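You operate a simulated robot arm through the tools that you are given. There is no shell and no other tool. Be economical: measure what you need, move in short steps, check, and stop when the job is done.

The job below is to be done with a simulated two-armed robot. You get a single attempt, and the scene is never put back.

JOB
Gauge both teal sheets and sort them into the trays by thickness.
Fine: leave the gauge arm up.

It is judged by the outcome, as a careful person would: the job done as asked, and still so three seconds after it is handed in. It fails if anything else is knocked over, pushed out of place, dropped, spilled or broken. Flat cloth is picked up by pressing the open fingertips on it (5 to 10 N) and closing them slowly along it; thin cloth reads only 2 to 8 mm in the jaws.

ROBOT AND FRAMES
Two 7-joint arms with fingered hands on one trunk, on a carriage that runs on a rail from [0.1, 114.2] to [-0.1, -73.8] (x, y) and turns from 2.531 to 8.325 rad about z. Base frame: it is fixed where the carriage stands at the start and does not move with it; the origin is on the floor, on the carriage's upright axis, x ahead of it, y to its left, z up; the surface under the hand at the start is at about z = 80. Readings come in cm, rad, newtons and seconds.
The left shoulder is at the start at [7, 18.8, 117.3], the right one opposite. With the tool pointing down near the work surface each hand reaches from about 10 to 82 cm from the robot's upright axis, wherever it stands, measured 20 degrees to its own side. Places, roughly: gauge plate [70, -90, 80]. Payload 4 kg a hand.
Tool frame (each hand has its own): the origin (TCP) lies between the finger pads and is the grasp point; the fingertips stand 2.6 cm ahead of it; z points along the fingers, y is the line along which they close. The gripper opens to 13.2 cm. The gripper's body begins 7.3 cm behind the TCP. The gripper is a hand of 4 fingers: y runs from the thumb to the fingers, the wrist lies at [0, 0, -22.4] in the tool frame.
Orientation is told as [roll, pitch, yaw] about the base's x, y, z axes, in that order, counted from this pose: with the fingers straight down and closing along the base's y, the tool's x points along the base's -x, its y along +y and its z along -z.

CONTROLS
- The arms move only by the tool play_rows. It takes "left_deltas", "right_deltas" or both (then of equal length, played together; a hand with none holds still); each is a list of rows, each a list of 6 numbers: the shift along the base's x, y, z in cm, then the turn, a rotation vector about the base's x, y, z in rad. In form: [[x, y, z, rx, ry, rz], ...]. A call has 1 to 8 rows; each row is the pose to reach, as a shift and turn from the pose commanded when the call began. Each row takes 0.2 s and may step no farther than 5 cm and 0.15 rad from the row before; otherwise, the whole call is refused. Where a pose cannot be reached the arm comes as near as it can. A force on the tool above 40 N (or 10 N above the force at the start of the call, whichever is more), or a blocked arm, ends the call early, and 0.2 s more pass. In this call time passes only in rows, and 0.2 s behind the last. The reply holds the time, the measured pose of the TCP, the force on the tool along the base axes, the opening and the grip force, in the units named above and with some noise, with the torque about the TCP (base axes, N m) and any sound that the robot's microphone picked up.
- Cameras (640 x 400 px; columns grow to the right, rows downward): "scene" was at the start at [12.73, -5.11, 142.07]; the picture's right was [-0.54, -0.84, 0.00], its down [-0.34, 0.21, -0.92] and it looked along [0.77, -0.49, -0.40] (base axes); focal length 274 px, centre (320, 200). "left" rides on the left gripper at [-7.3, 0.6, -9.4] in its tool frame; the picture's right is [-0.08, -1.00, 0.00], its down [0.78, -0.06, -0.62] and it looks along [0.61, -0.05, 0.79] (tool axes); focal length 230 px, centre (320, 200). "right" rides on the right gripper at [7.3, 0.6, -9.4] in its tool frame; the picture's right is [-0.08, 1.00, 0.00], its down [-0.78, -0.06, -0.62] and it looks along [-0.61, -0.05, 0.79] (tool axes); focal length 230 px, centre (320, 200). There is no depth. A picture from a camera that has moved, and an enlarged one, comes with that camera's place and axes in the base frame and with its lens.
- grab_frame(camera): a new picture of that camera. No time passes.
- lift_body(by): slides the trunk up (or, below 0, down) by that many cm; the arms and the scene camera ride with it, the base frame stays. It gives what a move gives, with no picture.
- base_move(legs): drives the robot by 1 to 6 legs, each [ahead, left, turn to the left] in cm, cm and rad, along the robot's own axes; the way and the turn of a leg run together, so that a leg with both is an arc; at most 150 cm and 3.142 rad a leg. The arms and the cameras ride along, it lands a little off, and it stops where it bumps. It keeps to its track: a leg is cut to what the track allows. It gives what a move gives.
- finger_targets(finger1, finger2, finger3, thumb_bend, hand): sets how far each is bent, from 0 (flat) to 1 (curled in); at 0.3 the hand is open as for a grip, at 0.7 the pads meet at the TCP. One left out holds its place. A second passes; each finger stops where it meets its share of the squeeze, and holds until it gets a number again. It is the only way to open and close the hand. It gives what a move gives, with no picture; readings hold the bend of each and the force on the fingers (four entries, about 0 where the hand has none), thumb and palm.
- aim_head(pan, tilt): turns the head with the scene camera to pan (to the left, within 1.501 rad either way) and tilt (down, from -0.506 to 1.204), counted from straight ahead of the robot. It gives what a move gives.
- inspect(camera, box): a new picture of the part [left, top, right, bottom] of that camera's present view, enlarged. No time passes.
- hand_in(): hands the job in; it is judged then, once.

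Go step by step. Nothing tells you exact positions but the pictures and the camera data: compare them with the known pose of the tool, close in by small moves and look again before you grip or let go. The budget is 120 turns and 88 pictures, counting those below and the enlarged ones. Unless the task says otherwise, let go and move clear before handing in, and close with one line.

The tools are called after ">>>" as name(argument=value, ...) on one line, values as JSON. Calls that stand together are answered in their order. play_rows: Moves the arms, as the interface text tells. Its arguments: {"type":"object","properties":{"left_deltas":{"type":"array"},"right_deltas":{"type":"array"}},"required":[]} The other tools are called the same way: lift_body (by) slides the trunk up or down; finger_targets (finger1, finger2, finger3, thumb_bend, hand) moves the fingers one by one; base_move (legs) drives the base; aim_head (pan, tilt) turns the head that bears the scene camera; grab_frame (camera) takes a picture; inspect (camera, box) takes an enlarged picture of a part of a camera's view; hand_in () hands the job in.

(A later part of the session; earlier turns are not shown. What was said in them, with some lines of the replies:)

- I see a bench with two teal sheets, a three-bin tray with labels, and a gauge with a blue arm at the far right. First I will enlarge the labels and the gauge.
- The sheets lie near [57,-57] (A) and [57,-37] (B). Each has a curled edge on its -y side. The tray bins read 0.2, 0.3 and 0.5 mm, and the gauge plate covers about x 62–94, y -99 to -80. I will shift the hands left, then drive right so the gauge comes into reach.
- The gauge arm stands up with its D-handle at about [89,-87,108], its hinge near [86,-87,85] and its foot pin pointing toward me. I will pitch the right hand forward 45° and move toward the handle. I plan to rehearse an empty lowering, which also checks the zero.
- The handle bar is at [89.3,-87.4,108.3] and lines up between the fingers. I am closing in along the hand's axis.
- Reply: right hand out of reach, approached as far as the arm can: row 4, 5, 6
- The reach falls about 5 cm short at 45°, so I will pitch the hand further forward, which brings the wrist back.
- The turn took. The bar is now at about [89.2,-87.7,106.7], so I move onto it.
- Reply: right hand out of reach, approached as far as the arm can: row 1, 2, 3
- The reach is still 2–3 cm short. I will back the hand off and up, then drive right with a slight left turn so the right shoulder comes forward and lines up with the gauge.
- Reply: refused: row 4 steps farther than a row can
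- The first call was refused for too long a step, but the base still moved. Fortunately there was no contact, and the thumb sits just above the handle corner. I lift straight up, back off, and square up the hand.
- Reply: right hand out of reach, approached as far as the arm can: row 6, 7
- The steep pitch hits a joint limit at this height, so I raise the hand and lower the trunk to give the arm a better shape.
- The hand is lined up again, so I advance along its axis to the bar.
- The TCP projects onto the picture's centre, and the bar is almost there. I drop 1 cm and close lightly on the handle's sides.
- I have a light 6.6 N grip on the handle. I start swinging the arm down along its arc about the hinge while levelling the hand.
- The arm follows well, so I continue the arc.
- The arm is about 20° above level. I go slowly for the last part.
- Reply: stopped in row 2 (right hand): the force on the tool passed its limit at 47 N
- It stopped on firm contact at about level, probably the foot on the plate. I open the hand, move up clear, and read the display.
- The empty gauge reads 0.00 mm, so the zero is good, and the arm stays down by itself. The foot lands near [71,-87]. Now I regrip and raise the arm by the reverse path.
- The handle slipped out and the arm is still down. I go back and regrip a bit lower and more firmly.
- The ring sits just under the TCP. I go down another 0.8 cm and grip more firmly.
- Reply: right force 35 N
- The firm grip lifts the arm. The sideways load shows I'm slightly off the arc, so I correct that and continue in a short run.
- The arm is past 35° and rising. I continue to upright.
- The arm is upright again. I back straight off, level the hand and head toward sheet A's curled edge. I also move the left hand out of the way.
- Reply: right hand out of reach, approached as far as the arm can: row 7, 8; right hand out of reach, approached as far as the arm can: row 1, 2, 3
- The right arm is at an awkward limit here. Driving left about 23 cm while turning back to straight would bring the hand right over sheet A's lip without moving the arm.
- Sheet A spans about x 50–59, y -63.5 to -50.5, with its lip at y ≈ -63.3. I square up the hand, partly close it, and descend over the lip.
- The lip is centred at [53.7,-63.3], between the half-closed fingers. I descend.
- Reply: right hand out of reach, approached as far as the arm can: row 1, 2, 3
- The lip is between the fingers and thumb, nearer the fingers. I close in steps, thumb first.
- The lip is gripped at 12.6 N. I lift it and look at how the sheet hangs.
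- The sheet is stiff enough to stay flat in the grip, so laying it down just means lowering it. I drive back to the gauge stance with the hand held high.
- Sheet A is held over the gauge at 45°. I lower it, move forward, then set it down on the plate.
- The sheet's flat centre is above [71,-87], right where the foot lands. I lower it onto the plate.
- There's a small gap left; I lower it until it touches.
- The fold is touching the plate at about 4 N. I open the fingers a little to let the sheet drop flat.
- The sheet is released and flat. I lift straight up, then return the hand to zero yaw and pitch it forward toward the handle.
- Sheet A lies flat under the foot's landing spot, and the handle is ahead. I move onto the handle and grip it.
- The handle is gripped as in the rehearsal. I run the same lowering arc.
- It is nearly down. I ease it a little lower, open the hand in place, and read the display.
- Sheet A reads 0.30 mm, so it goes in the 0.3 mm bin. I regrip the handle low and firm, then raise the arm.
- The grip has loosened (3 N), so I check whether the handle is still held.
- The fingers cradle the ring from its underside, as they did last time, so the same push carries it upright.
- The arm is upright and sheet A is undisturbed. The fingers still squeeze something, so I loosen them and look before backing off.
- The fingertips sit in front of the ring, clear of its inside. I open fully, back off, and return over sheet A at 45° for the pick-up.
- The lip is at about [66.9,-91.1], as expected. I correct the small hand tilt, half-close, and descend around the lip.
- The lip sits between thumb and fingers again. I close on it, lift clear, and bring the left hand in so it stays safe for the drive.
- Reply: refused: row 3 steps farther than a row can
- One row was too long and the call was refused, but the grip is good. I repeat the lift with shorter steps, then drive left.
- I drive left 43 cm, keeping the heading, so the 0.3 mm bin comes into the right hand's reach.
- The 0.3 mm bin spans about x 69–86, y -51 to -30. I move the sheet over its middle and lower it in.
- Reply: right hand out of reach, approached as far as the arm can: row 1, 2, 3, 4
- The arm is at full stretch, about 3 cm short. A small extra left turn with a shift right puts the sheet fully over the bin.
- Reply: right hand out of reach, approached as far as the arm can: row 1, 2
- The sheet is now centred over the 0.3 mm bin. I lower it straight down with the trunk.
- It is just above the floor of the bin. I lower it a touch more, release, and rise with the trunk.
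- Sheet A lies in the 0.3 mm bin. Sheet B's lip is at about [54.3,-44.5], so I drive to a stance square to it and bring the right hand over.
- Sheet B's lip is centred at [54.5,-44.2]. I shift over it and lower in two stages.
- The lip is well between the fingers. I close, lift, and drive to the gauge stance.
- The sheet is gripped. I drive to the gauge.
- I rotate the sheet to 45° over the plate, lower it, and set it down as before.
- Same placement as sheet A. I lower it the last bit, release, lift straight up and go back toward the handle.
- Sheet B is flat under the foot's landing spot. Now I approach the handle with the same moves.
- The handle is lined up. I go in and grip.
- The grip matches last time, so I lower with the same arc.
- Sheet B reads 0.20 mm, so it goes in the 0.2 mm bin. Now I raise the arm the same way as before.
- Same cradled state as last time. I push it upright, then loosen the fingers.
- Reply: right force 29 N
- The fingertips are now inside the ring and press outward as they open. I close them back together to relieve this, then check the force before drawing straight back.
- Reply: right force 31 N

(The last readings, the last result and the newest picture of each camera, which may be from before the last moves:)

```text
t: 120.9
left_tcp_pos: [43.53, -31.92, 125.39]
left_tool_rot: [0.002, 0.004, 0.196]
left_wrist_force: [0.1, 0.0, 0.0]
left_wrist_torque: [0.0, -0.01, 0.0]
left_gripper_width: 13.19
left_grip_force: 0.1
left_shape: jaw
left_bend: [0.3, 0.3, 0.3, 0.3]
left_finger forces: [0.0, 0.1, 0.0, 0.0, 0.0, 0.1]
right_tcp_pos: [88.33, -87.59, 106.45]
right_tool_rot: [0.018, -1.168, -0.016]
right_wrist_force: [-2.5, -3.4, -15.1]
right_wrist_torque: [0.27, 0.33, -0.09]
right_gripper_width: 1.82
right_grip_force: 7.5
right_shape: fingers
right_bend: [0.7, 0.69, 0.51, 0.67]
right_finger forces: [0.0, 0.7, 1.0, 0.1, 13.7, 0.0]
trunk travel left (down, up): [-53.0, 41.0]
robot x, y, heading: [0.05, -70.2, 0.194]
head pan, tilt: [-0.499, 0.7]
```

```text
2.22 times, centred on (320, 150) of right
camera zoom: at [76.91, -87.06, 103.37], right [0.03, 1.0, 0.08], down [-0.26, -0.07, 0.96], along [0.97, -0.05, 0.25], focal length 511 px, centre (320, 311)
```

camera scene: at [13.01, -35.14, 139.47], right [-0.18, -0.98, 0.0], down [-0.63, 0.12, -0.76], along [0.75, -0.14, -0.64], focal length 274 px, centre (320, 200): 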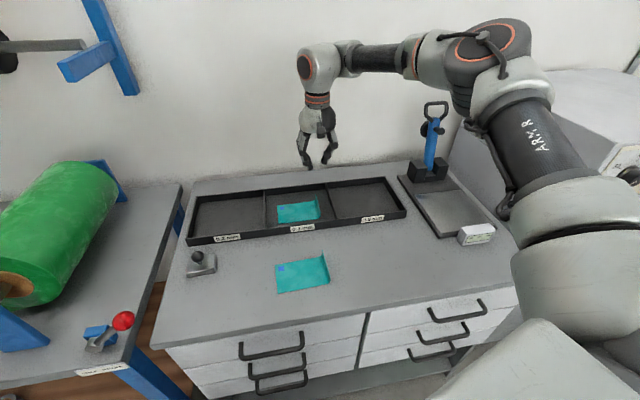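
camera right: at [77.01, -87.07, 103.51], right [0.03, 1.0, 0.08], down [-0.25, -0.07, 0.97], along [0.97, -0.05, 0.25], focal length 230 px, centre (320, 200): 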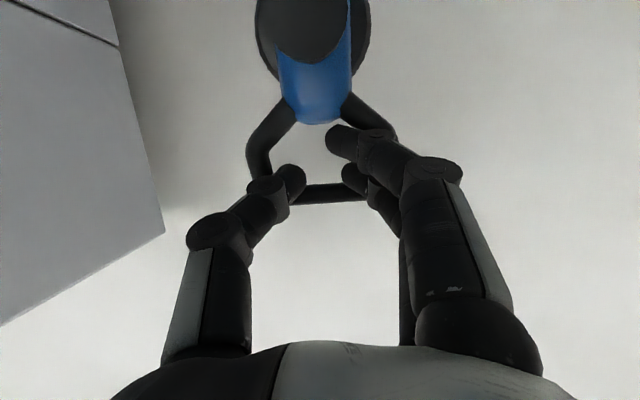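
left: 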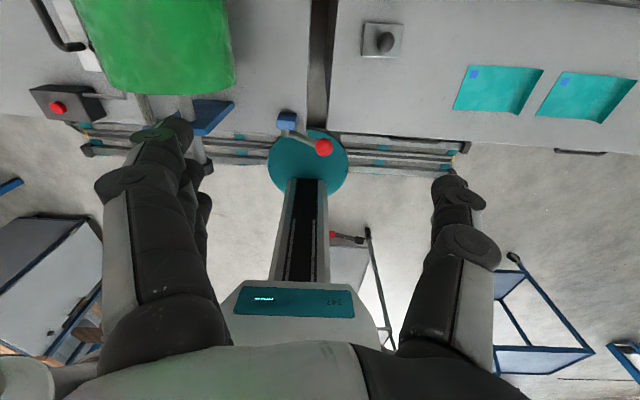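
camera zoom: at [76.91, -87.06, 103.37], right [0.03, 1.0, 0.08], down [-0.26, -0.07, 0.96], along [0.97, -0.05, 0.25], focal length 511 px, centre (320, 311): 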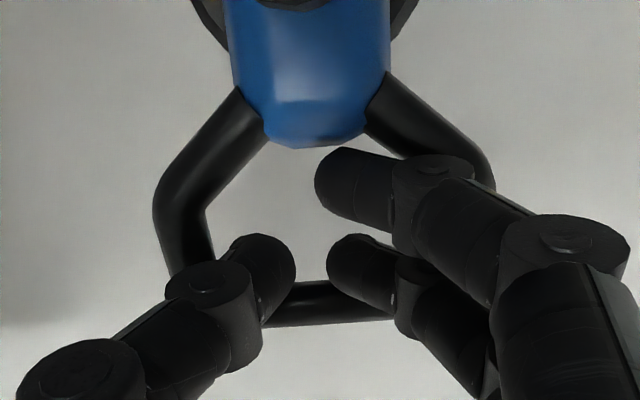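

Only the thumb still pushes up on the bar. I ease down another 0.5 cm, then draw back gently.

>>> play_rows(right_deltas=[[0, 0, -0.6, 0, 0, 0]])

>>> play_rows(right_deltas=[[-0.5, 0, 0.1, 0, 0, 0], [-1, 0, 0.2, 0, 0, 0], [-1.5, 0, 0.3, 0, 0, 0]])

```text
t: 121.3
left_tcp_pos: [43.16, -31.73, 125.46]
left_tool_rot: [0.0, -0.001, 0.197]
left_wrist_force: [-0.4, 0.1, 0.1]
left_wrist_torque: [-0.01, -0.02, 0.02]
left_gripper_width: 13.19
left_grip_force: 0.0
left_shape: jaw
left_bend: [0.3, 0.3, 0.3, 0.3]
left_finger forces: [0.1, 0.0, 0.0, 0.0, 0.0, 0.0]
right_tcp_pos: [88.09, -87.33, 106.27]
right_tool_rot: [0.017, -1.17, -0.016]
right_wrist_force: [1.7, -2.0, 6.2]
right_wrist_torque: [0.12, -0.14, -0.07]
right_gripper_width: 1.44
right_grip_force: 2.9
right_shape: fingers
right_bend: [0.7, 0.7, 0.52, 0.7]
right_finger forces: [3.1, 0.0, 2.3, 0.0, 1.0, 0.1]
trunk travel left (down, up): [-53.0, 41.0]
robot x, y, heading: [0.02, -70.44, 0.194]
head pan, tilt: [-0.499, 0.7]
```

```text
t: 122.1
left_tcp_pos: [42.93, -31.69, 125.59]
left_tool_rot: [-0.001, -0.003, 0.197]
left_wrist_force: [-0.1, 0.3, -0.4]
left_wrist_torque: [-0.03, 0.03, -0.04]
left_gripper_width: 13.18
left_grip_force: 0.1
left_shape: jaw
left_bend: [0.3, 0.3, 0.3, 0.3]
left_finger forces: [0.0, 0.0, 0.0, 0.0, 0.0, 0.0]
right_tcp_pos: [86.34, -87.37, 106.58]
right_tool_rot: [0.014, -1.171, -0.011]
right_wrist_force: [3.5, -0.4, 24.0]
right_wrist_torque: [0.2, -0.71, -0.13]
right_gripper_width: 1.38
right_grip_force: 17.4
right_shape: fingers
right_bend: [0.7, 0.7, 0.52, 0.7]
right_finger forces: [27.3, 0.2, 0.2, 0.0, 5.4, 0.0]
trunk travel left (down, up): [-53.0, 41.0]
robot x, y, heading: [0.11, -70.39, 0.192]
head pan, tilt: [-0.499, 0.7]
```

Now finger 1 bears on the ring's lower side. I ease up half a centimetre and look.

>>> play_rows(right_deltas=[[0, 0, 0.5, 0, 0, 0]])

>>> grab_frame(camera="right")

```text
t: 122.5
left_tcp_pos: [43.16, -31.65, 125.43]
left_tool_rot: [0.0, 0.001, 0.197]
left_wrist_force: [0.5, 0.4, -0.1]
left_wrist_torque: [0.01, 0.02, -0.02]
left_gripper_width: 13.19
left_grip_force: 0.1
left_shape: jaw
left_bend: [0.3, 0.3, 0.3, 0.3]
left_finger forces: [0.0, 0.0, 0.0, 0.0, 0.0, 0.1]
right_tcp_pos: [86.58, -87.37, 106.58]
right_tool_rot: [0.013, -1.163, -0.012]
right_wrist_force: [2.0, -0.4, 12.4]
right_wrist_torque: [0.11, -0.41, -0.11]
right_gripper_width: 1.39
right_grip_force: 10.7
right_shape: fingers
right_bend: [0.7, 0.7, 0.52, 0.7]
right_finger forces: [15.8, 0.2, 0.3, 0.1, 5.3, 0.1]
trunk travel left (down, up): [-53.0, 41.0]
robot x, y, heading: [-0.54, -70.36, 0.196]
head pan, tilt: [-0.499, 0.7]
```

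```text
8 pictures are left
camera right: at [75.05, -86.92, 103.52], right [0.03, 1.0, 0.08], down [-0.26, -0.07, 0.96], along [0.97, -0.05, 0.25], focal length 230 px, centre (320, 200)
```

right: 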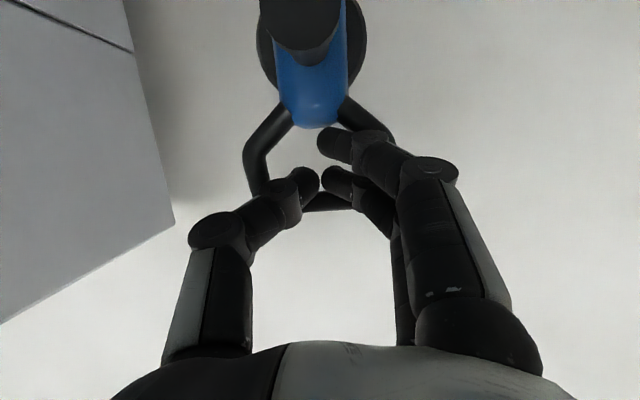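

The fingers slope 23° downward, so pulling straight back wedged them against the ring. I should withdraw along the fingers' own axis, rising as I go back.

>>> play_rows(right_deltas=[[0, 0, 0.35, 0, 0, 0], [-0.7, 0, 0.7, 0, 0, 0], [-1.4, 0, 1.0, 0, 0, 0], [-2.2, 0, 1.35, 0, 0, 0]])

```text
t: 123.5
left_tcp_pos: [43.32, -31.69, 125.43]
left_tool_rot: [0.001, 0.0, 0.197]
left_wrist_force: [0.8, -0.1, 0.1]
left_wrist_torque: [0.0, 0.03, -0.01]
left_gripper_width: 13.19
left_grip_force: 0.0
left_shape: jaw
left_bend: [0.3, 0.3, 0.3, 0.3]
left_finger forces: [0.0, 0.0, 0.1, 0.0, 0.1, 0.1]
right_tcp_pos: [84.37, -87.41, 108.0]
right_tool_rot: [0.016, -1.167, -0.015]
right_wrist_force: [0.6, 0.4, 0.1]
right_wrist_torque: [0.02, -0.02, 0.02]
right_gripper_width: 1.4
right_grip_force: 0.0
right_shape: fingers
right_bend: [0.7, 0.7, 0.52, 0.7]
right_finger forces: [0.1, 0.0, 0.1, 0.0, 0.1, 0.1]
trunk travel left (down, up): [-53.0, 41.0]
robot x, y, heading: [-0.24, -70.55, 0.197]
head pan, tilt: [-0.499, 0.7]
```

The hand is free with zero forces. I check that the arm is still fully up.

>>> grab_frame(camera="right")

```text
7 pictures are left
camera right: at [73.0, -86.96, 104.94], right [0.03, 1.0, 0.08], down [-0.26, -0.07, 0.96], along [0.97, -0.05, 0.25], focal length 230 px, centre (320, 200)
```

right: 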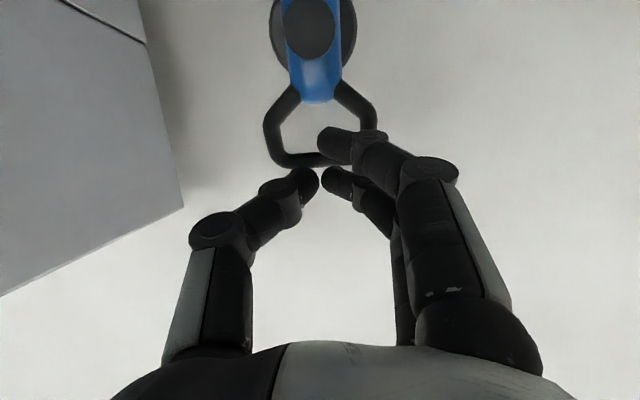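

The arm rests back fully upright. I back off, level the hand, and return over sheet B at 45°.

>>> play_rows(right_deltas=[[-3, 0, 1, 0, 0.146, 0], [-6.5, 0, 1.5, 0, 0.292, 0], [-10, -0.3, 2, 0, 0.438, 0], [-13, -0.6, 3, 0, 0.584, 0], [-16, -1, 3, 0, 0.73, 0], [-19, -1.3, 3, 0, 0.876, 0], [-21.5, -1.6, 3, 0, 1.022, 0], [-23.5, -1.8, 3, 0, 1.165, 0]])

>>> finger_targets(hand="right", finger1=0.5, finger2=0.5, finger3=0.5, thumb_bend=0.5)

>>> play_rows(right_deltas=[[0, 0, -1, 0, 0, -0.13], [0, 0, -2, 0, 0, -0.26], [0, 0, -4, 0, 0, -0.39], [0, 0, -6, 0, 0, -0.52], [0, 0, -8, 0, 0, -0.65], [0, 0, -11, 0, 0, -0.78]])

```text
t: 125.3
left_tcp_pos: [43.44, -31.72, 125.43]
left_tool_rot: [-0.001, -0.001, 0.198]
left_wrist_force: [-0.1, -0.6, 0.1]
left_wrist_torque: [-0.01, 0.03, -0.03]
left_gripper_width: 13.2
left_grip_force: 0.1
left_shape: jaw
left_bend: [0.3, 0.3, 0.3, 0.3]
left_finger forces: [0.1, 0.1, 0.0, 0.1, 0.1, 0.0]
right_tcp_pos: [61.04, -89.19, 110.77]
right_tool_rot: [0.003, 0.003, -0.005]
right_wrist_force: [0.0, 0.1, -0.5]
right_wrist_torque: [0.02, -0.02, -0.01]
right_gripper_width: 1.44
right_grip_force: 0.1
right_shape: fingers
right_bend: [0.7, 0.7, 0.52, 0.7]
right_finger forces: [0.0, 0.1, 0.0, 0.0, 0.0, 0.0]
trunk travel left (down, up): [-53.0, 41.0]
robot x, y, heading: [-0.1, -70.23, 0.194]
head pan, tilt: [-0.499, 0.7]
```

```text
t: 126.3
left_tcp_pos: [43.32, -31.66, 125.46]
left_tool_rot: [0.001, 0.0, 0.197]
left_wrist_force: [-0.1, 0.5, 0.3]
left_wrist_torque: [-0.04, -0.03, 0.01]
left_gripper_width: 13.19
left_grip_force: 0.0
left_shape: jaw
left_bend: [0.3, 0.3, 0.3, 0.3]
left_finger forces: [0.0, 0.0, 0.0, 0.0, 0.0, 0.1]
right_tcp_pos: [61.05, -89.12, 110.84]
right_tool_rot: [0.003, 0.001, -0.006]
right_wrist_force: [-0.5, -1.8, -0.6]
right_wrist_torque: [-0.01, 0.02, 0.0]
right_gripper_width: 6.99
right_grip_force: 0.0
right_shape: fingers
right_bend: [0.5, 0.5, 0.5, 0.5]
right_finger forces: [0.1, 0.0, 0.1, 0.0, 0.1, 0.1]
trunk travel left (down, up): [-53.0, 41.0]
robot x, y, heading: [0.03, -71.01, 0.194]
head pan, tilt: [-0.499, 0.7]
```

```text
t: 127.7
left_tcp_pos: [43.34, -31.76, 125.46]
left_tool_rot: [0.0, 0.0, 0.197]
left_wrist_force: [0.4, 0.1, -0.2]
left_wrist_torque: [-0.01, 0.02, 0.02]
left_gripper_width: 13.18
left_grip_force: 0.1
left_shape: jaw
left_bend: [0.3, 0.3, 0.3, 0.3]
left_finger forces: [0.1, 0.0, 0.0, 0.0, 0.1, 0.0]
right_tcp_pos: [61.08, -89.35, 99.73]
right_tool_rot: [0.002, 0.002, -0.787]
right_wrist_force: [-0.6, 0.0, 0.3]
right_wrist_torque: [-0.01, -0.01, -0.02]
right_gripper_width: 7.0
right_grip_force: 0.1
right_shape: fingers
right_bend: [0.5, 0.5, 0.5, 0.5]
right_finger forces: [0.1, 0.0, 0.1, 0.0, 0.0, 0.0]
trunk travel left (down, up): [-53.0, 41.0]
robot x, y, heading: [-0.06, -70.63, 0.197]
head pan, tilt: [-0.499, 0.7]
```

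I move over the spot where I released B's lip and check before descending fully.

>>> play_rows(right_deltas=[[2.8, -0.8, -2, 0, 0, 0], [5.6, -1.6, -4.5, 0, 0, 0], [5.6, -1.6, -8.5, 0, 0, 0]])

>>> grab_frame(camera="right")

```text
t: 128.5
left_tcp_pos: [43.31, -31.58, 125.38]
left_tool_rot: [0.0, 0.0, 0.196]
left_wrist_force: [0.5, -0.1, -0.4]
left_wrist_torque: [0.0, 0.02, 0.03]
left_gripper_width: 13.21
left_grip_force: 0.0
left_shape: jaw
left_bend: [0.3, 0.3, 0.3, 0.3]
left_finger forces: [0.0, 0.0, 0.1, 0.1, 0.1, 0.1]
right_tcp_pos: [66.68, -90.85, 91.33]
right_tool_rot: [0.002, -0.001, -0.785]
right_wrist_force: [-0.6, -0.3, 0.3]
right_wrist_torque: [0.0, -0.01, 0.04]
right_gripper_width: 7.01
right_grip_force: 0.1
right_shape: fingers
right_bend: [0.5, 0.5, 0.5, 0.5]
right_finger forces: [0.0, 0.1, 0.0, 0.0, 0.1, 0.0]
trunk travel left (down, up): [-53.0, 41.0]
robot x, y, heading: [-0.03, -70.35, 0.193]
head pan, tilt: [-0.499, 0.7]
```

```text
6 pictures are left
camera right: at [61.88, -85.29, 100.65], right [0.76, 0.65, 0.0], down [0.51, -0.6, 0.62], along [0.4, -0.47, -0.79], focal length 230 px, centre (320, 200)
```

right: 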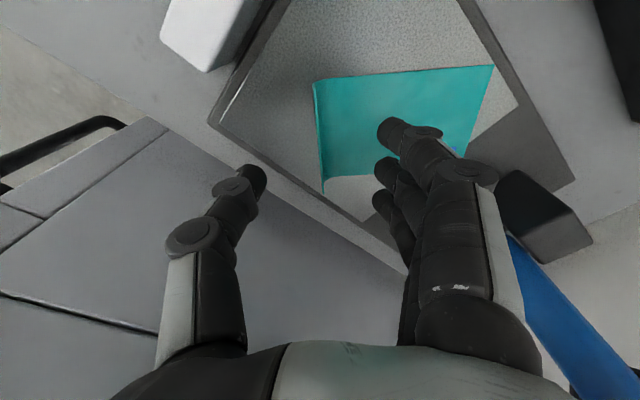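

The lip is between the fingers. I descend, close on it, lift, and bring the left hand in and up for the drive.

>>> play_rows(right_deltas=[[0, 0, -3, 0, 0, 0], [0, 0, -5.6, 0, 0, 0]])

>>> finger_targets(hand="right", finger1=0.6, finger2=0.6, finger3=0.6, thumb_bend=0.62)

>>> finger_targets(hand="right", finger1=0.75, finger2=0.75, finger3=0.75, thumb_bend=0.75)

>>> play_rows(right_deltas=[[0, 0, 3, 0, 0, 0], [-1.5, 0, 6.5, 0, 0, 0], [-4, 0.3, 10, 0, 0, 0], [-6, 0.6, 14, 0, 0, 0.12], [-6, 1, 18, 0, 0, 0.26]], left_deltas=[[0, -2, 2, 0, 0, 0], [0, -4, 4, 0, 0, 0], [0, -6, 6, 0, 0, 0], [0, -8, 8, 0, 0, 0], [0, -10, 10, 0, 0, 0]])

```text
t: 129.1
left_tcp_pos: [43.28, -31.74, 125.52]
left_tool_rot: [0.0, 0.001, 0.199]
left_wrist_force: [-0.4, 0.0, 0.0]
left_wrist_torque: [0.0, 0.02, -0.02]
left_gripper_width: 13.2
left_grip_force: 0.1
left_shape: jaw
left_bend: [0.3, 0.3, 0.3, 0.3]
left_finger forces: [0.0, 0.0, 0.1, 0.1, 0.0, 0.0]
right_tcp_pos: [66.71, -90.74, 85.75]
right_tool_rot: [0.002, 0.001, -0.786]
right_wrist_force: [0.2, -0.7, -0.5]
right_wrist_torque: [-0.01, 0.02, 0.0]
right_gripper_width: 6.97
right_grip_force: 0.0
right_shape: fingers
right_bend: [0.5, 0.5, 0.5, 0.5]
right_finger forces: [0.0, 0.0, 0.1, 0.1, 0.0, 0.0]
trunk travel left (down, up): [-53.0, 41.0]
robot x, y, heading: [-0.14, -70.45, 0.194]
head pan, tilt: [-0.499, 0.7]
```

```text
t: 130.1
left_tcp_pos: [43.27, -31.6, 125.35]
left_tool_rot: [0.001, 0.001, 0.197]
left_wrist_force: [0.3, -0.4, -0.9]
left_wrist_torque: [0.01, 0.0, 0.0]
left_gripper_width: 13.17
left_grip_force: 0.1
left_shape: jaw
left_bend: [0.3, 0.3, 0.3, 0.3]
left_finger forces: [0.0, 0.0, 0.0, 0.0, 0.1, 0.0]
right_tcp_pos: [66.62, -90.56, 85.97]
right_tool_rot: [0.004, 0.001, -0.786]
right_wrist_force: [0.7, 0.4, 0.3]
right_wrist_torque: [0.01, -0.01, -0.01]
right_gripper_width: 3.71
right_grip_force: 0.0
right_shape: fingers
right_bend: [0.6, 0.6, 0.6, 0.62]
right_finger forces: [0.0, 0.1, 0.0, 0.0, 0.1, 0.0]
trunk travel left (down, up): [-53.0, 41.0]
robot x, y, heading: [-0.2, -70.26, 0.195]
head pan, tilt: [-0.499, 0.7]
```

```text
t: 131.1
left_tcp_pos: [43.3, -31.7, 125.53]
left_tool_rot: [-0.001, 0.001, 0.198]
left_wrist_force: [0.2, 0.7, 0.4]
left_wrist_torque: [0.0, -0.01, -0.03]
left_gripper_width: 13.17
left_grip_force: 0.0
left_shape: jaw
left_bend: [0.3, 0.3, 0.3, 0.3]
left_finger forces: [0.1, 0.1, 0.0, 0.0, 0.0, 0.1]
right_tcp_pos: [66.59, -90.71, 85.78]
right_tool_rot: [0.004, 0.0, -0.784]
right_wrist_force: [0.4, 0.0, -0.4]
right_wrist_torque: [-0.04, -0.01, 0.01]
right_gripper_width: 1.31
right_grip_force: 11.6
right_shape: fingers
right_bend: [0.73, 0.73, 0.73, 0.72]
right_finger forces: [4.0, 4.0, 4.0, 0.0, 11.9, 0.0]
trunk travel left (down, up): [-53.0, 41.0]
robot x, y, heading: [-0.01, -69.72, 0.196]
head pan, tilt: [-0.499, 0.7]
```

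```text
t: 132.3
left_tcp_pos: [42.66, -42.18, 133.24]
left_tool_rot: [-0.002, -0.003, 0.198]
left_wrist_force: [-0.3, -0.3, -0.2]
left_wrist_torque: [0.04, -0.01, 0.0]
left_gripper_width: 13.22
left_grip_force: 0.0
left_shape: jaw
left_bend: [0.3, 0.3, 0.3, 0.3]
left_finger forces: [0.1, 0.1, 0.0, 0.0, 0.0, 0.0]
left hand out of reach, approached as far as the arm can: row 4, 5
right_tcp_pos: [60.56, -89.76, 103.62]
right_tool_rot: [0.004, 0.001, -0.523]
right_wrist_force: [0.6, 0.0, -0.1]
right_wrist_torque: [0.03, 0.03, 0.01]
right_gripper_width: 1.32
right_grip_force: 11.8
right_shape: fingers
right_bend: [0.73, 0.73, 0.73, 0.72]
right_finger forces: [3.9, 4.0, 4.0, 0.1, 11.6, 0.0]
trunk travel left (down, up): [-53.0, 41.0]
robot x, y, heading: [-0.48, -70.08, 0.196]
head pan, tilt: [-0.499, 0.7]
```

It is gripped as before. I drive to the 0.2 mm bin stance.

>>> base_move(legs=[[0, 57.5, 0.123]])

>>> play_rows(right_deltas=[[3, 0, 0, 0, 0, 0.1], [6, 0, 0, 0, 0, 0.2], [9, 0, -1, 0, 0, 0.3], [12, 0, -2, 0, 0, 0.4]])

>>> grab_frame(camera="scene")

```text
t: 135.6
left_tcp_pos: [38.66, 18.52, 133.19]
left_tool_rot: [-0.001, -0.003, 0.328]
left_wrist_force: [0.5, 0.0, -0.1]
left_wrist_torque: [0.02, 0.01, -0.01]
left_gripper_width: 13.18
left_grip_force: 0.1
left_shape: jaw
left_bend: [0.3, 0.3, 0.3, 0.3]
left_finger forces: [0.1, 0.0, 0.0, 0.0, 0.1, 0.0]
right_tcp_pos: [62.71, -26.42, 103.64]
right_tool_rot: [0.005, 0.002, -0.395]
right_wrist_force: [-0.9, -0.7, -0.5]
right_wrist_torque: [-0.01, 0.01, -0.02]
right_gripper_width: 1.33
right_grip_force: 11.4
right_shape: fingers
right_bend: [0.73, 0.73, 0.73, 0.72]
right_finger forces: [3.9, 3.8, 4.0, 0.1, 11.8, 0.0]
trunk travel left (down, up): [-53.0, 41.0]
robot x, y, heading: [0.08, -14.95, 0.328]
head pan, tilt: [-0.499, 0.7]
cut short: leg 1
```

```text
t: 136.6
left_tcp_pos: [38.92, 18.43, 133.1]
left_tool_rot: [0.001, -0.001, 0.327]
left_wrist_force: [0.4, -0.6, 0.8]
left_wrist_torque: [0.0, 0.03, 0.02]
left_gripper_width: 13.22
left_grip_force: 0.1
left_shape: jaw
left_bend: [0.3, 0.3, 0.3, 0.3]
left_finger forces: [0.1, 0.1, 0.0, 0.0, 0.0, 0.0]
right_tcp_pos: [74.95, -26.51, 101.57]
right_tool_rot: [0.003, 0.004, 0.006]
right_wrist_force: [0.5, 0.0, 0.3]
right_wrist_torque: [-0.03, 0.03, 0.0]
right_gripper_width: 1.34
right_grip_force: 11.5
right_shape: fingers
right_bend: [0.73, 0.73, 0.73, 0.72]
right_finger forces: [3.8, 3.8, 3.9, 0.1, 11.6, 0.0]
trunk travel left (down, up): [-53.0, 41.0]
robot x, y, heading: [0.08, -15.18, 0.328]
head pan, tilt: [-0.499, 0.7]
```

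```text
5 pictures are left
camera scene: at [13.22, -15.12, 127.45], right [-0.17, -0.99, 0.0], down [-0.64, 0.11, -0.76], along [0.75, -0.13, -0.65], focal length 274 px, centre (320, 200)
```

scene: 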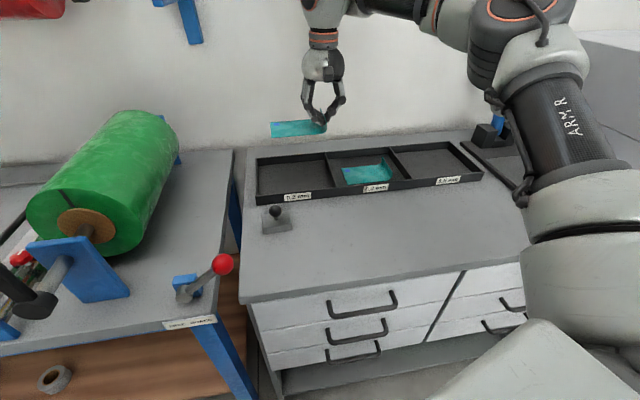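

The 0.2 mm bin spans about y -29.7 to -8.4. I shift the sheet slightly and lower it above the bin.

>>> play_rows(right_deltas=[[0.5, 0.7, -4, 0, 0, 0], [1, 1.3, -8, 0, 0, 0], [1, 1.3, -12, 0, 0, 0]])

>>> inspect(camera="scene", box=[220, 80, 420, 240])

```text
t: 137.4
left_tcp_pos: [38.74, 18.47, 133.28]
left_tool_rot: [-0.001, -0.005, 0.326]
left_wrist_force: [-0.5, -0.1, -1.0]
left_wrist_torque: [-0.02, 0.01, -0.04]
left_gripper_width: 13.24
left_grip_force: 0.1
left_shape: jaw
left_bend: [0.3, 0.3, 0.3, 0.3]
left_finger forces: [0.0, 0.0, 0.0, 0.1, 0.0, 0.0]
right_tcp_pos: [75.68, -25.1, 89.52]
right_tool_rot: [0.004, 0.002, 0.005]
right_wrist_force: [0.6, 0.9, -1.2]
right_wrist_torque: [0.01, 0.02, 0.02]
right_gripper_width: 1.32
right_grip_force: 11.3
right_shape: fingers
right_bend: [0.73, 0.73, 0.73, 0.72]
right_finger forces: [3.8, 3.8, 3.8, 0.0, 11.4, 0.0]
trunk travel left (down, up): [-53.0, 41.0]
robot x, y, heading: [-0.05, -15.27, 0.327]
head pan, tilt: [-0.499, 0.7]
```

```text
2.50 times, centred on (320, 160) of scene
camera zoom: at [13.03, -15.14, 127.48], right [-0.17, -0.99, 0.0], down [-0.63, 0.11, -0.76], along [0.75, -0.13, -0.64], focal length 686 px, centre (320, 300)
```

zoom: 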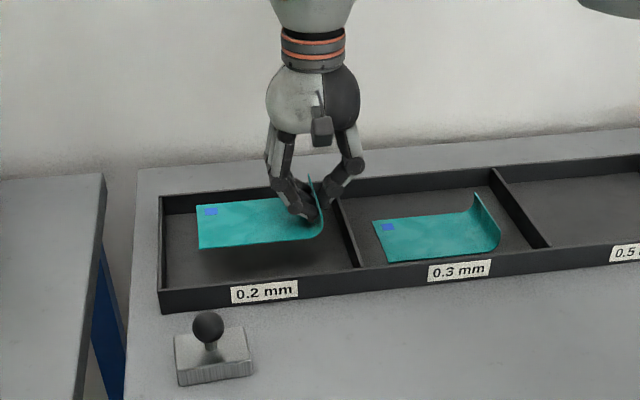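

The sheet is centred over the 0.2 mm bin, and A rests properly in the 0.3 mm bin. I lower it, release, and rise straight up.

>>> lift_body(by=-4.8)

>>> finger_targets(hand="right", finger1=0.6, finger2=0.6, finger3=0.6, thumb_bend=0.64)

>>> lift_body(by=16.8)

>>> grab_frame(camera="scene")

```text
t: 138.3
left_tcp_pos: [38.6, 18.35, 128.6]
left_tool_rot: [-0.001, -0.004, 0.328]
left_wrist_force: [-0.3, 0.2, 1.0]
left_wrist_torque: [-0.02, -0.05, 0.0]
left_gripper_width: 13.17
left_grip_force: 0.1
left_shape: jaw
left_bend: [0.3, 0.3, 0.3, 0.3]
left_finger forces: [0.0, 0.0, 0.1, 0.0, 0.0, 0.0]
right_tcp_pos: [75.66, -25.08, 84.64]
right_tool_rot: [0.005, 0.0, 0.006]
right_wrist_force: [0.7, -0.4, -0.5]
right_wrist_torque: [0.0, 0.02, 0.04]
right_gripper_width: 1.32
right_grip_force: 11.4
right_shape: fingers
right_bend: [0.73, 0.73, 0.73, 0.72]
right_finger forces: [3.8, 3.7, 3.8, 0.1, 11.3, 0.0]
trunk travel left (down, up): [-48.2, 45.8]
robot x, y, heading: [-0.25, -15.04, 0.327]
head pan, tilt: [-0.499, 0.7]
```

```text
t: 139.3
left_tcp_pos: [38.63, 18.42, 128.36]
left_tool_rot: [-0.002, -0.003, 0.329]
left_wrist_force: [-0.6, 0.0, -1.1]
left_wrist_torque: [0.01, 0.03, -0.01]
left_gripper_width: 13.2
left_grip_force: 0.1
left_shape: jaw
left_bend: [0.3, 0.3, 0.3, 0.3]
left_finger forces: [0.1, 0.0, 0.0, 0.0, 0.0, 0.1]
right_tcp_pos: [75.75, -25.26, 84.82]
right_tool_rot: [0.002, 0.001, 0.004]
right_wrist_force: [-0.4, -0.5, -0.7]
right_wrist_torque: [0.05, -0.01, -0.05]
right_gripper_width: 3.28
right_grip_force: 0.2
right_shape: fingers
right_bend: [0.6, 0.6, 0.6, 0.64]
right_finger forces: [0.0, 0.0, 0.0, 0.1, 0.0, 0.0]
trunk travel left (down, up): [-48.2, 45.8]
robot x, y, heading: [0.04, -15.22, 0.325]
head pan, tilt: [-0.499, 0.7]
```

```text
t: 141.2
left_tcp_pos: [38.7, 18.46, 145.21]
left_tool_rot: [0.0, -0.006, 0.327]
left_wrist_force: [-0.8, 0.3, -0.4]
left_wrist_torque: [0.0, 0.03, 0.03]
left_gripper_width: 13.17
left_grip_force: 0.0
left_shape: jaw
left_bend: [0.3, 0.3, 0.3, 0.3]
left_finger forces: [0.0, 0.0, 0.0, 0.1, 0.0, 0.0]
right_tcp_pos: [75.69, -25.19, 101.56]
right_tool_rot: [0.004, 0.002, 0.005]
right_wrist_force: [0.3, 1.4, 1.0]
right_wrist_torque: [-0.02, 0.01, -0.02]
right_gripper_width: 3.29
right_grip_force: 0.3
right_shape: fingers
right_bend: [0.6, 0.6, 0.6, 0.64]
right_finger forces: [0.0, 0.0, 0.1, 0.0, 0.0, 0.0]
trunk travel left (down, up): [-65.0, 29.0]
robot x, y, heading: [0.41, -15.35, 0.325]
head pan, tilt: [-0.499, 0.7]
```

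```text
3 pictures are left
camera scene: at [13.03, -15.11, 139.47], right [-0.17, -0.99, 0.0], down [-0.63, 0.11, -0.76], along [0.75, -0.13, -0.64], focal length 274 px, centre (320, 200)
```

scene: 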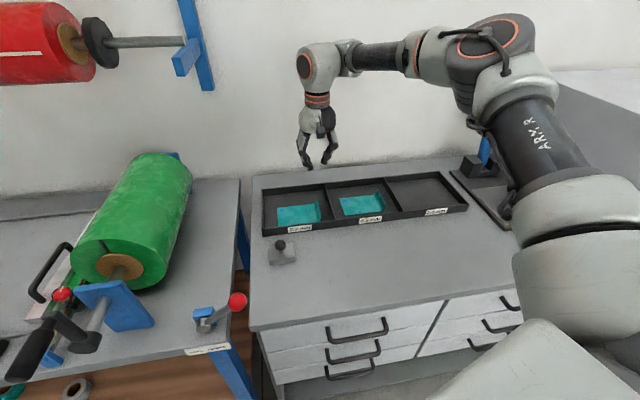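

Both sheets are in their bins and the hands are clear. As a last check I look at the gauge arm.

>>> play_rows(right_deltas=[[-4, 0, 2, 0, 0, 0], [-8, 0, 5, 0, 0, 0], [-12, 0, 8, 0, 0, 0]])

>>> grab_frame(camera="right")

```text
t: 142.0
left_tcp_pos: [38.56, 18.55, 145.24]
left_tool_rot: [-0.001, -0.006, 0.327]
left_wrist_force: [0.0, 0.5, 0.8]
left_wrist_torque: [-0.02, -0.04, -0.03]
left_gripper_width: 13.18
left_grip_force: 0.0
left_shape: jaw
left_bend: [0.3, 0.3, 0.3, 0.3]
left_finger forces: [0.0, 0.0, 0.0, 0.0, 0.1, 0.0]
right_tcp_pos: [63.71, -25.51, 109.53]
right_tool_rot: [0.003, 0.001, 0.005]
right_wrist_force: [0.1, 0.5, 0.0]
right_wrist_torque: [-0.02, -0.04, 0.0]
right_gripper_width: 3.32
right_grip_force: 0.0
right_shape: fingers
right_bend: [0.6, 0.6, 0.6, 0.64]
right_finger forces: [0.0, 0.0, 0.0, 0.0, 0.1, 0.1]
trunk travel left (down, up): [-65.0, 29.0]
robot x, y, heading: [-0.04, -14.76, 0.325]
head pan, tilt: [-0.499, 0.7]
```

```text
2 pictures are left
camera right: at [56.37, -25.04, 118.84], right [0.07, 1.0, 0.0], down [0.78, -0.06, 0.62], along [0.62, -0.04, -0.79], focal length 230 px, centre (320, 200)
```

right: 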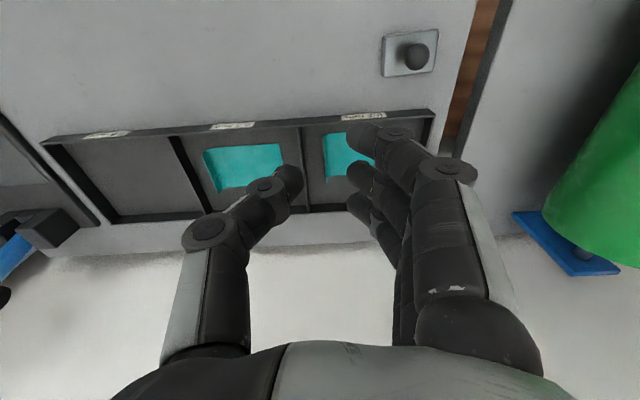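

The gauge arm still points up at its block, both sheets lie in their bins, and the hands are clear, so I hand in.

>>> hand_in()

```text
The job is handed in.
```

I gauged both teal sheets and put them in the trays that match: the 0.30 mm sheet is in the 0.3 mm tray and the 0.20 mm sheet is in the 0.2 mm tray. The gauge read 0.00 mm when empty, and its arm is left up.
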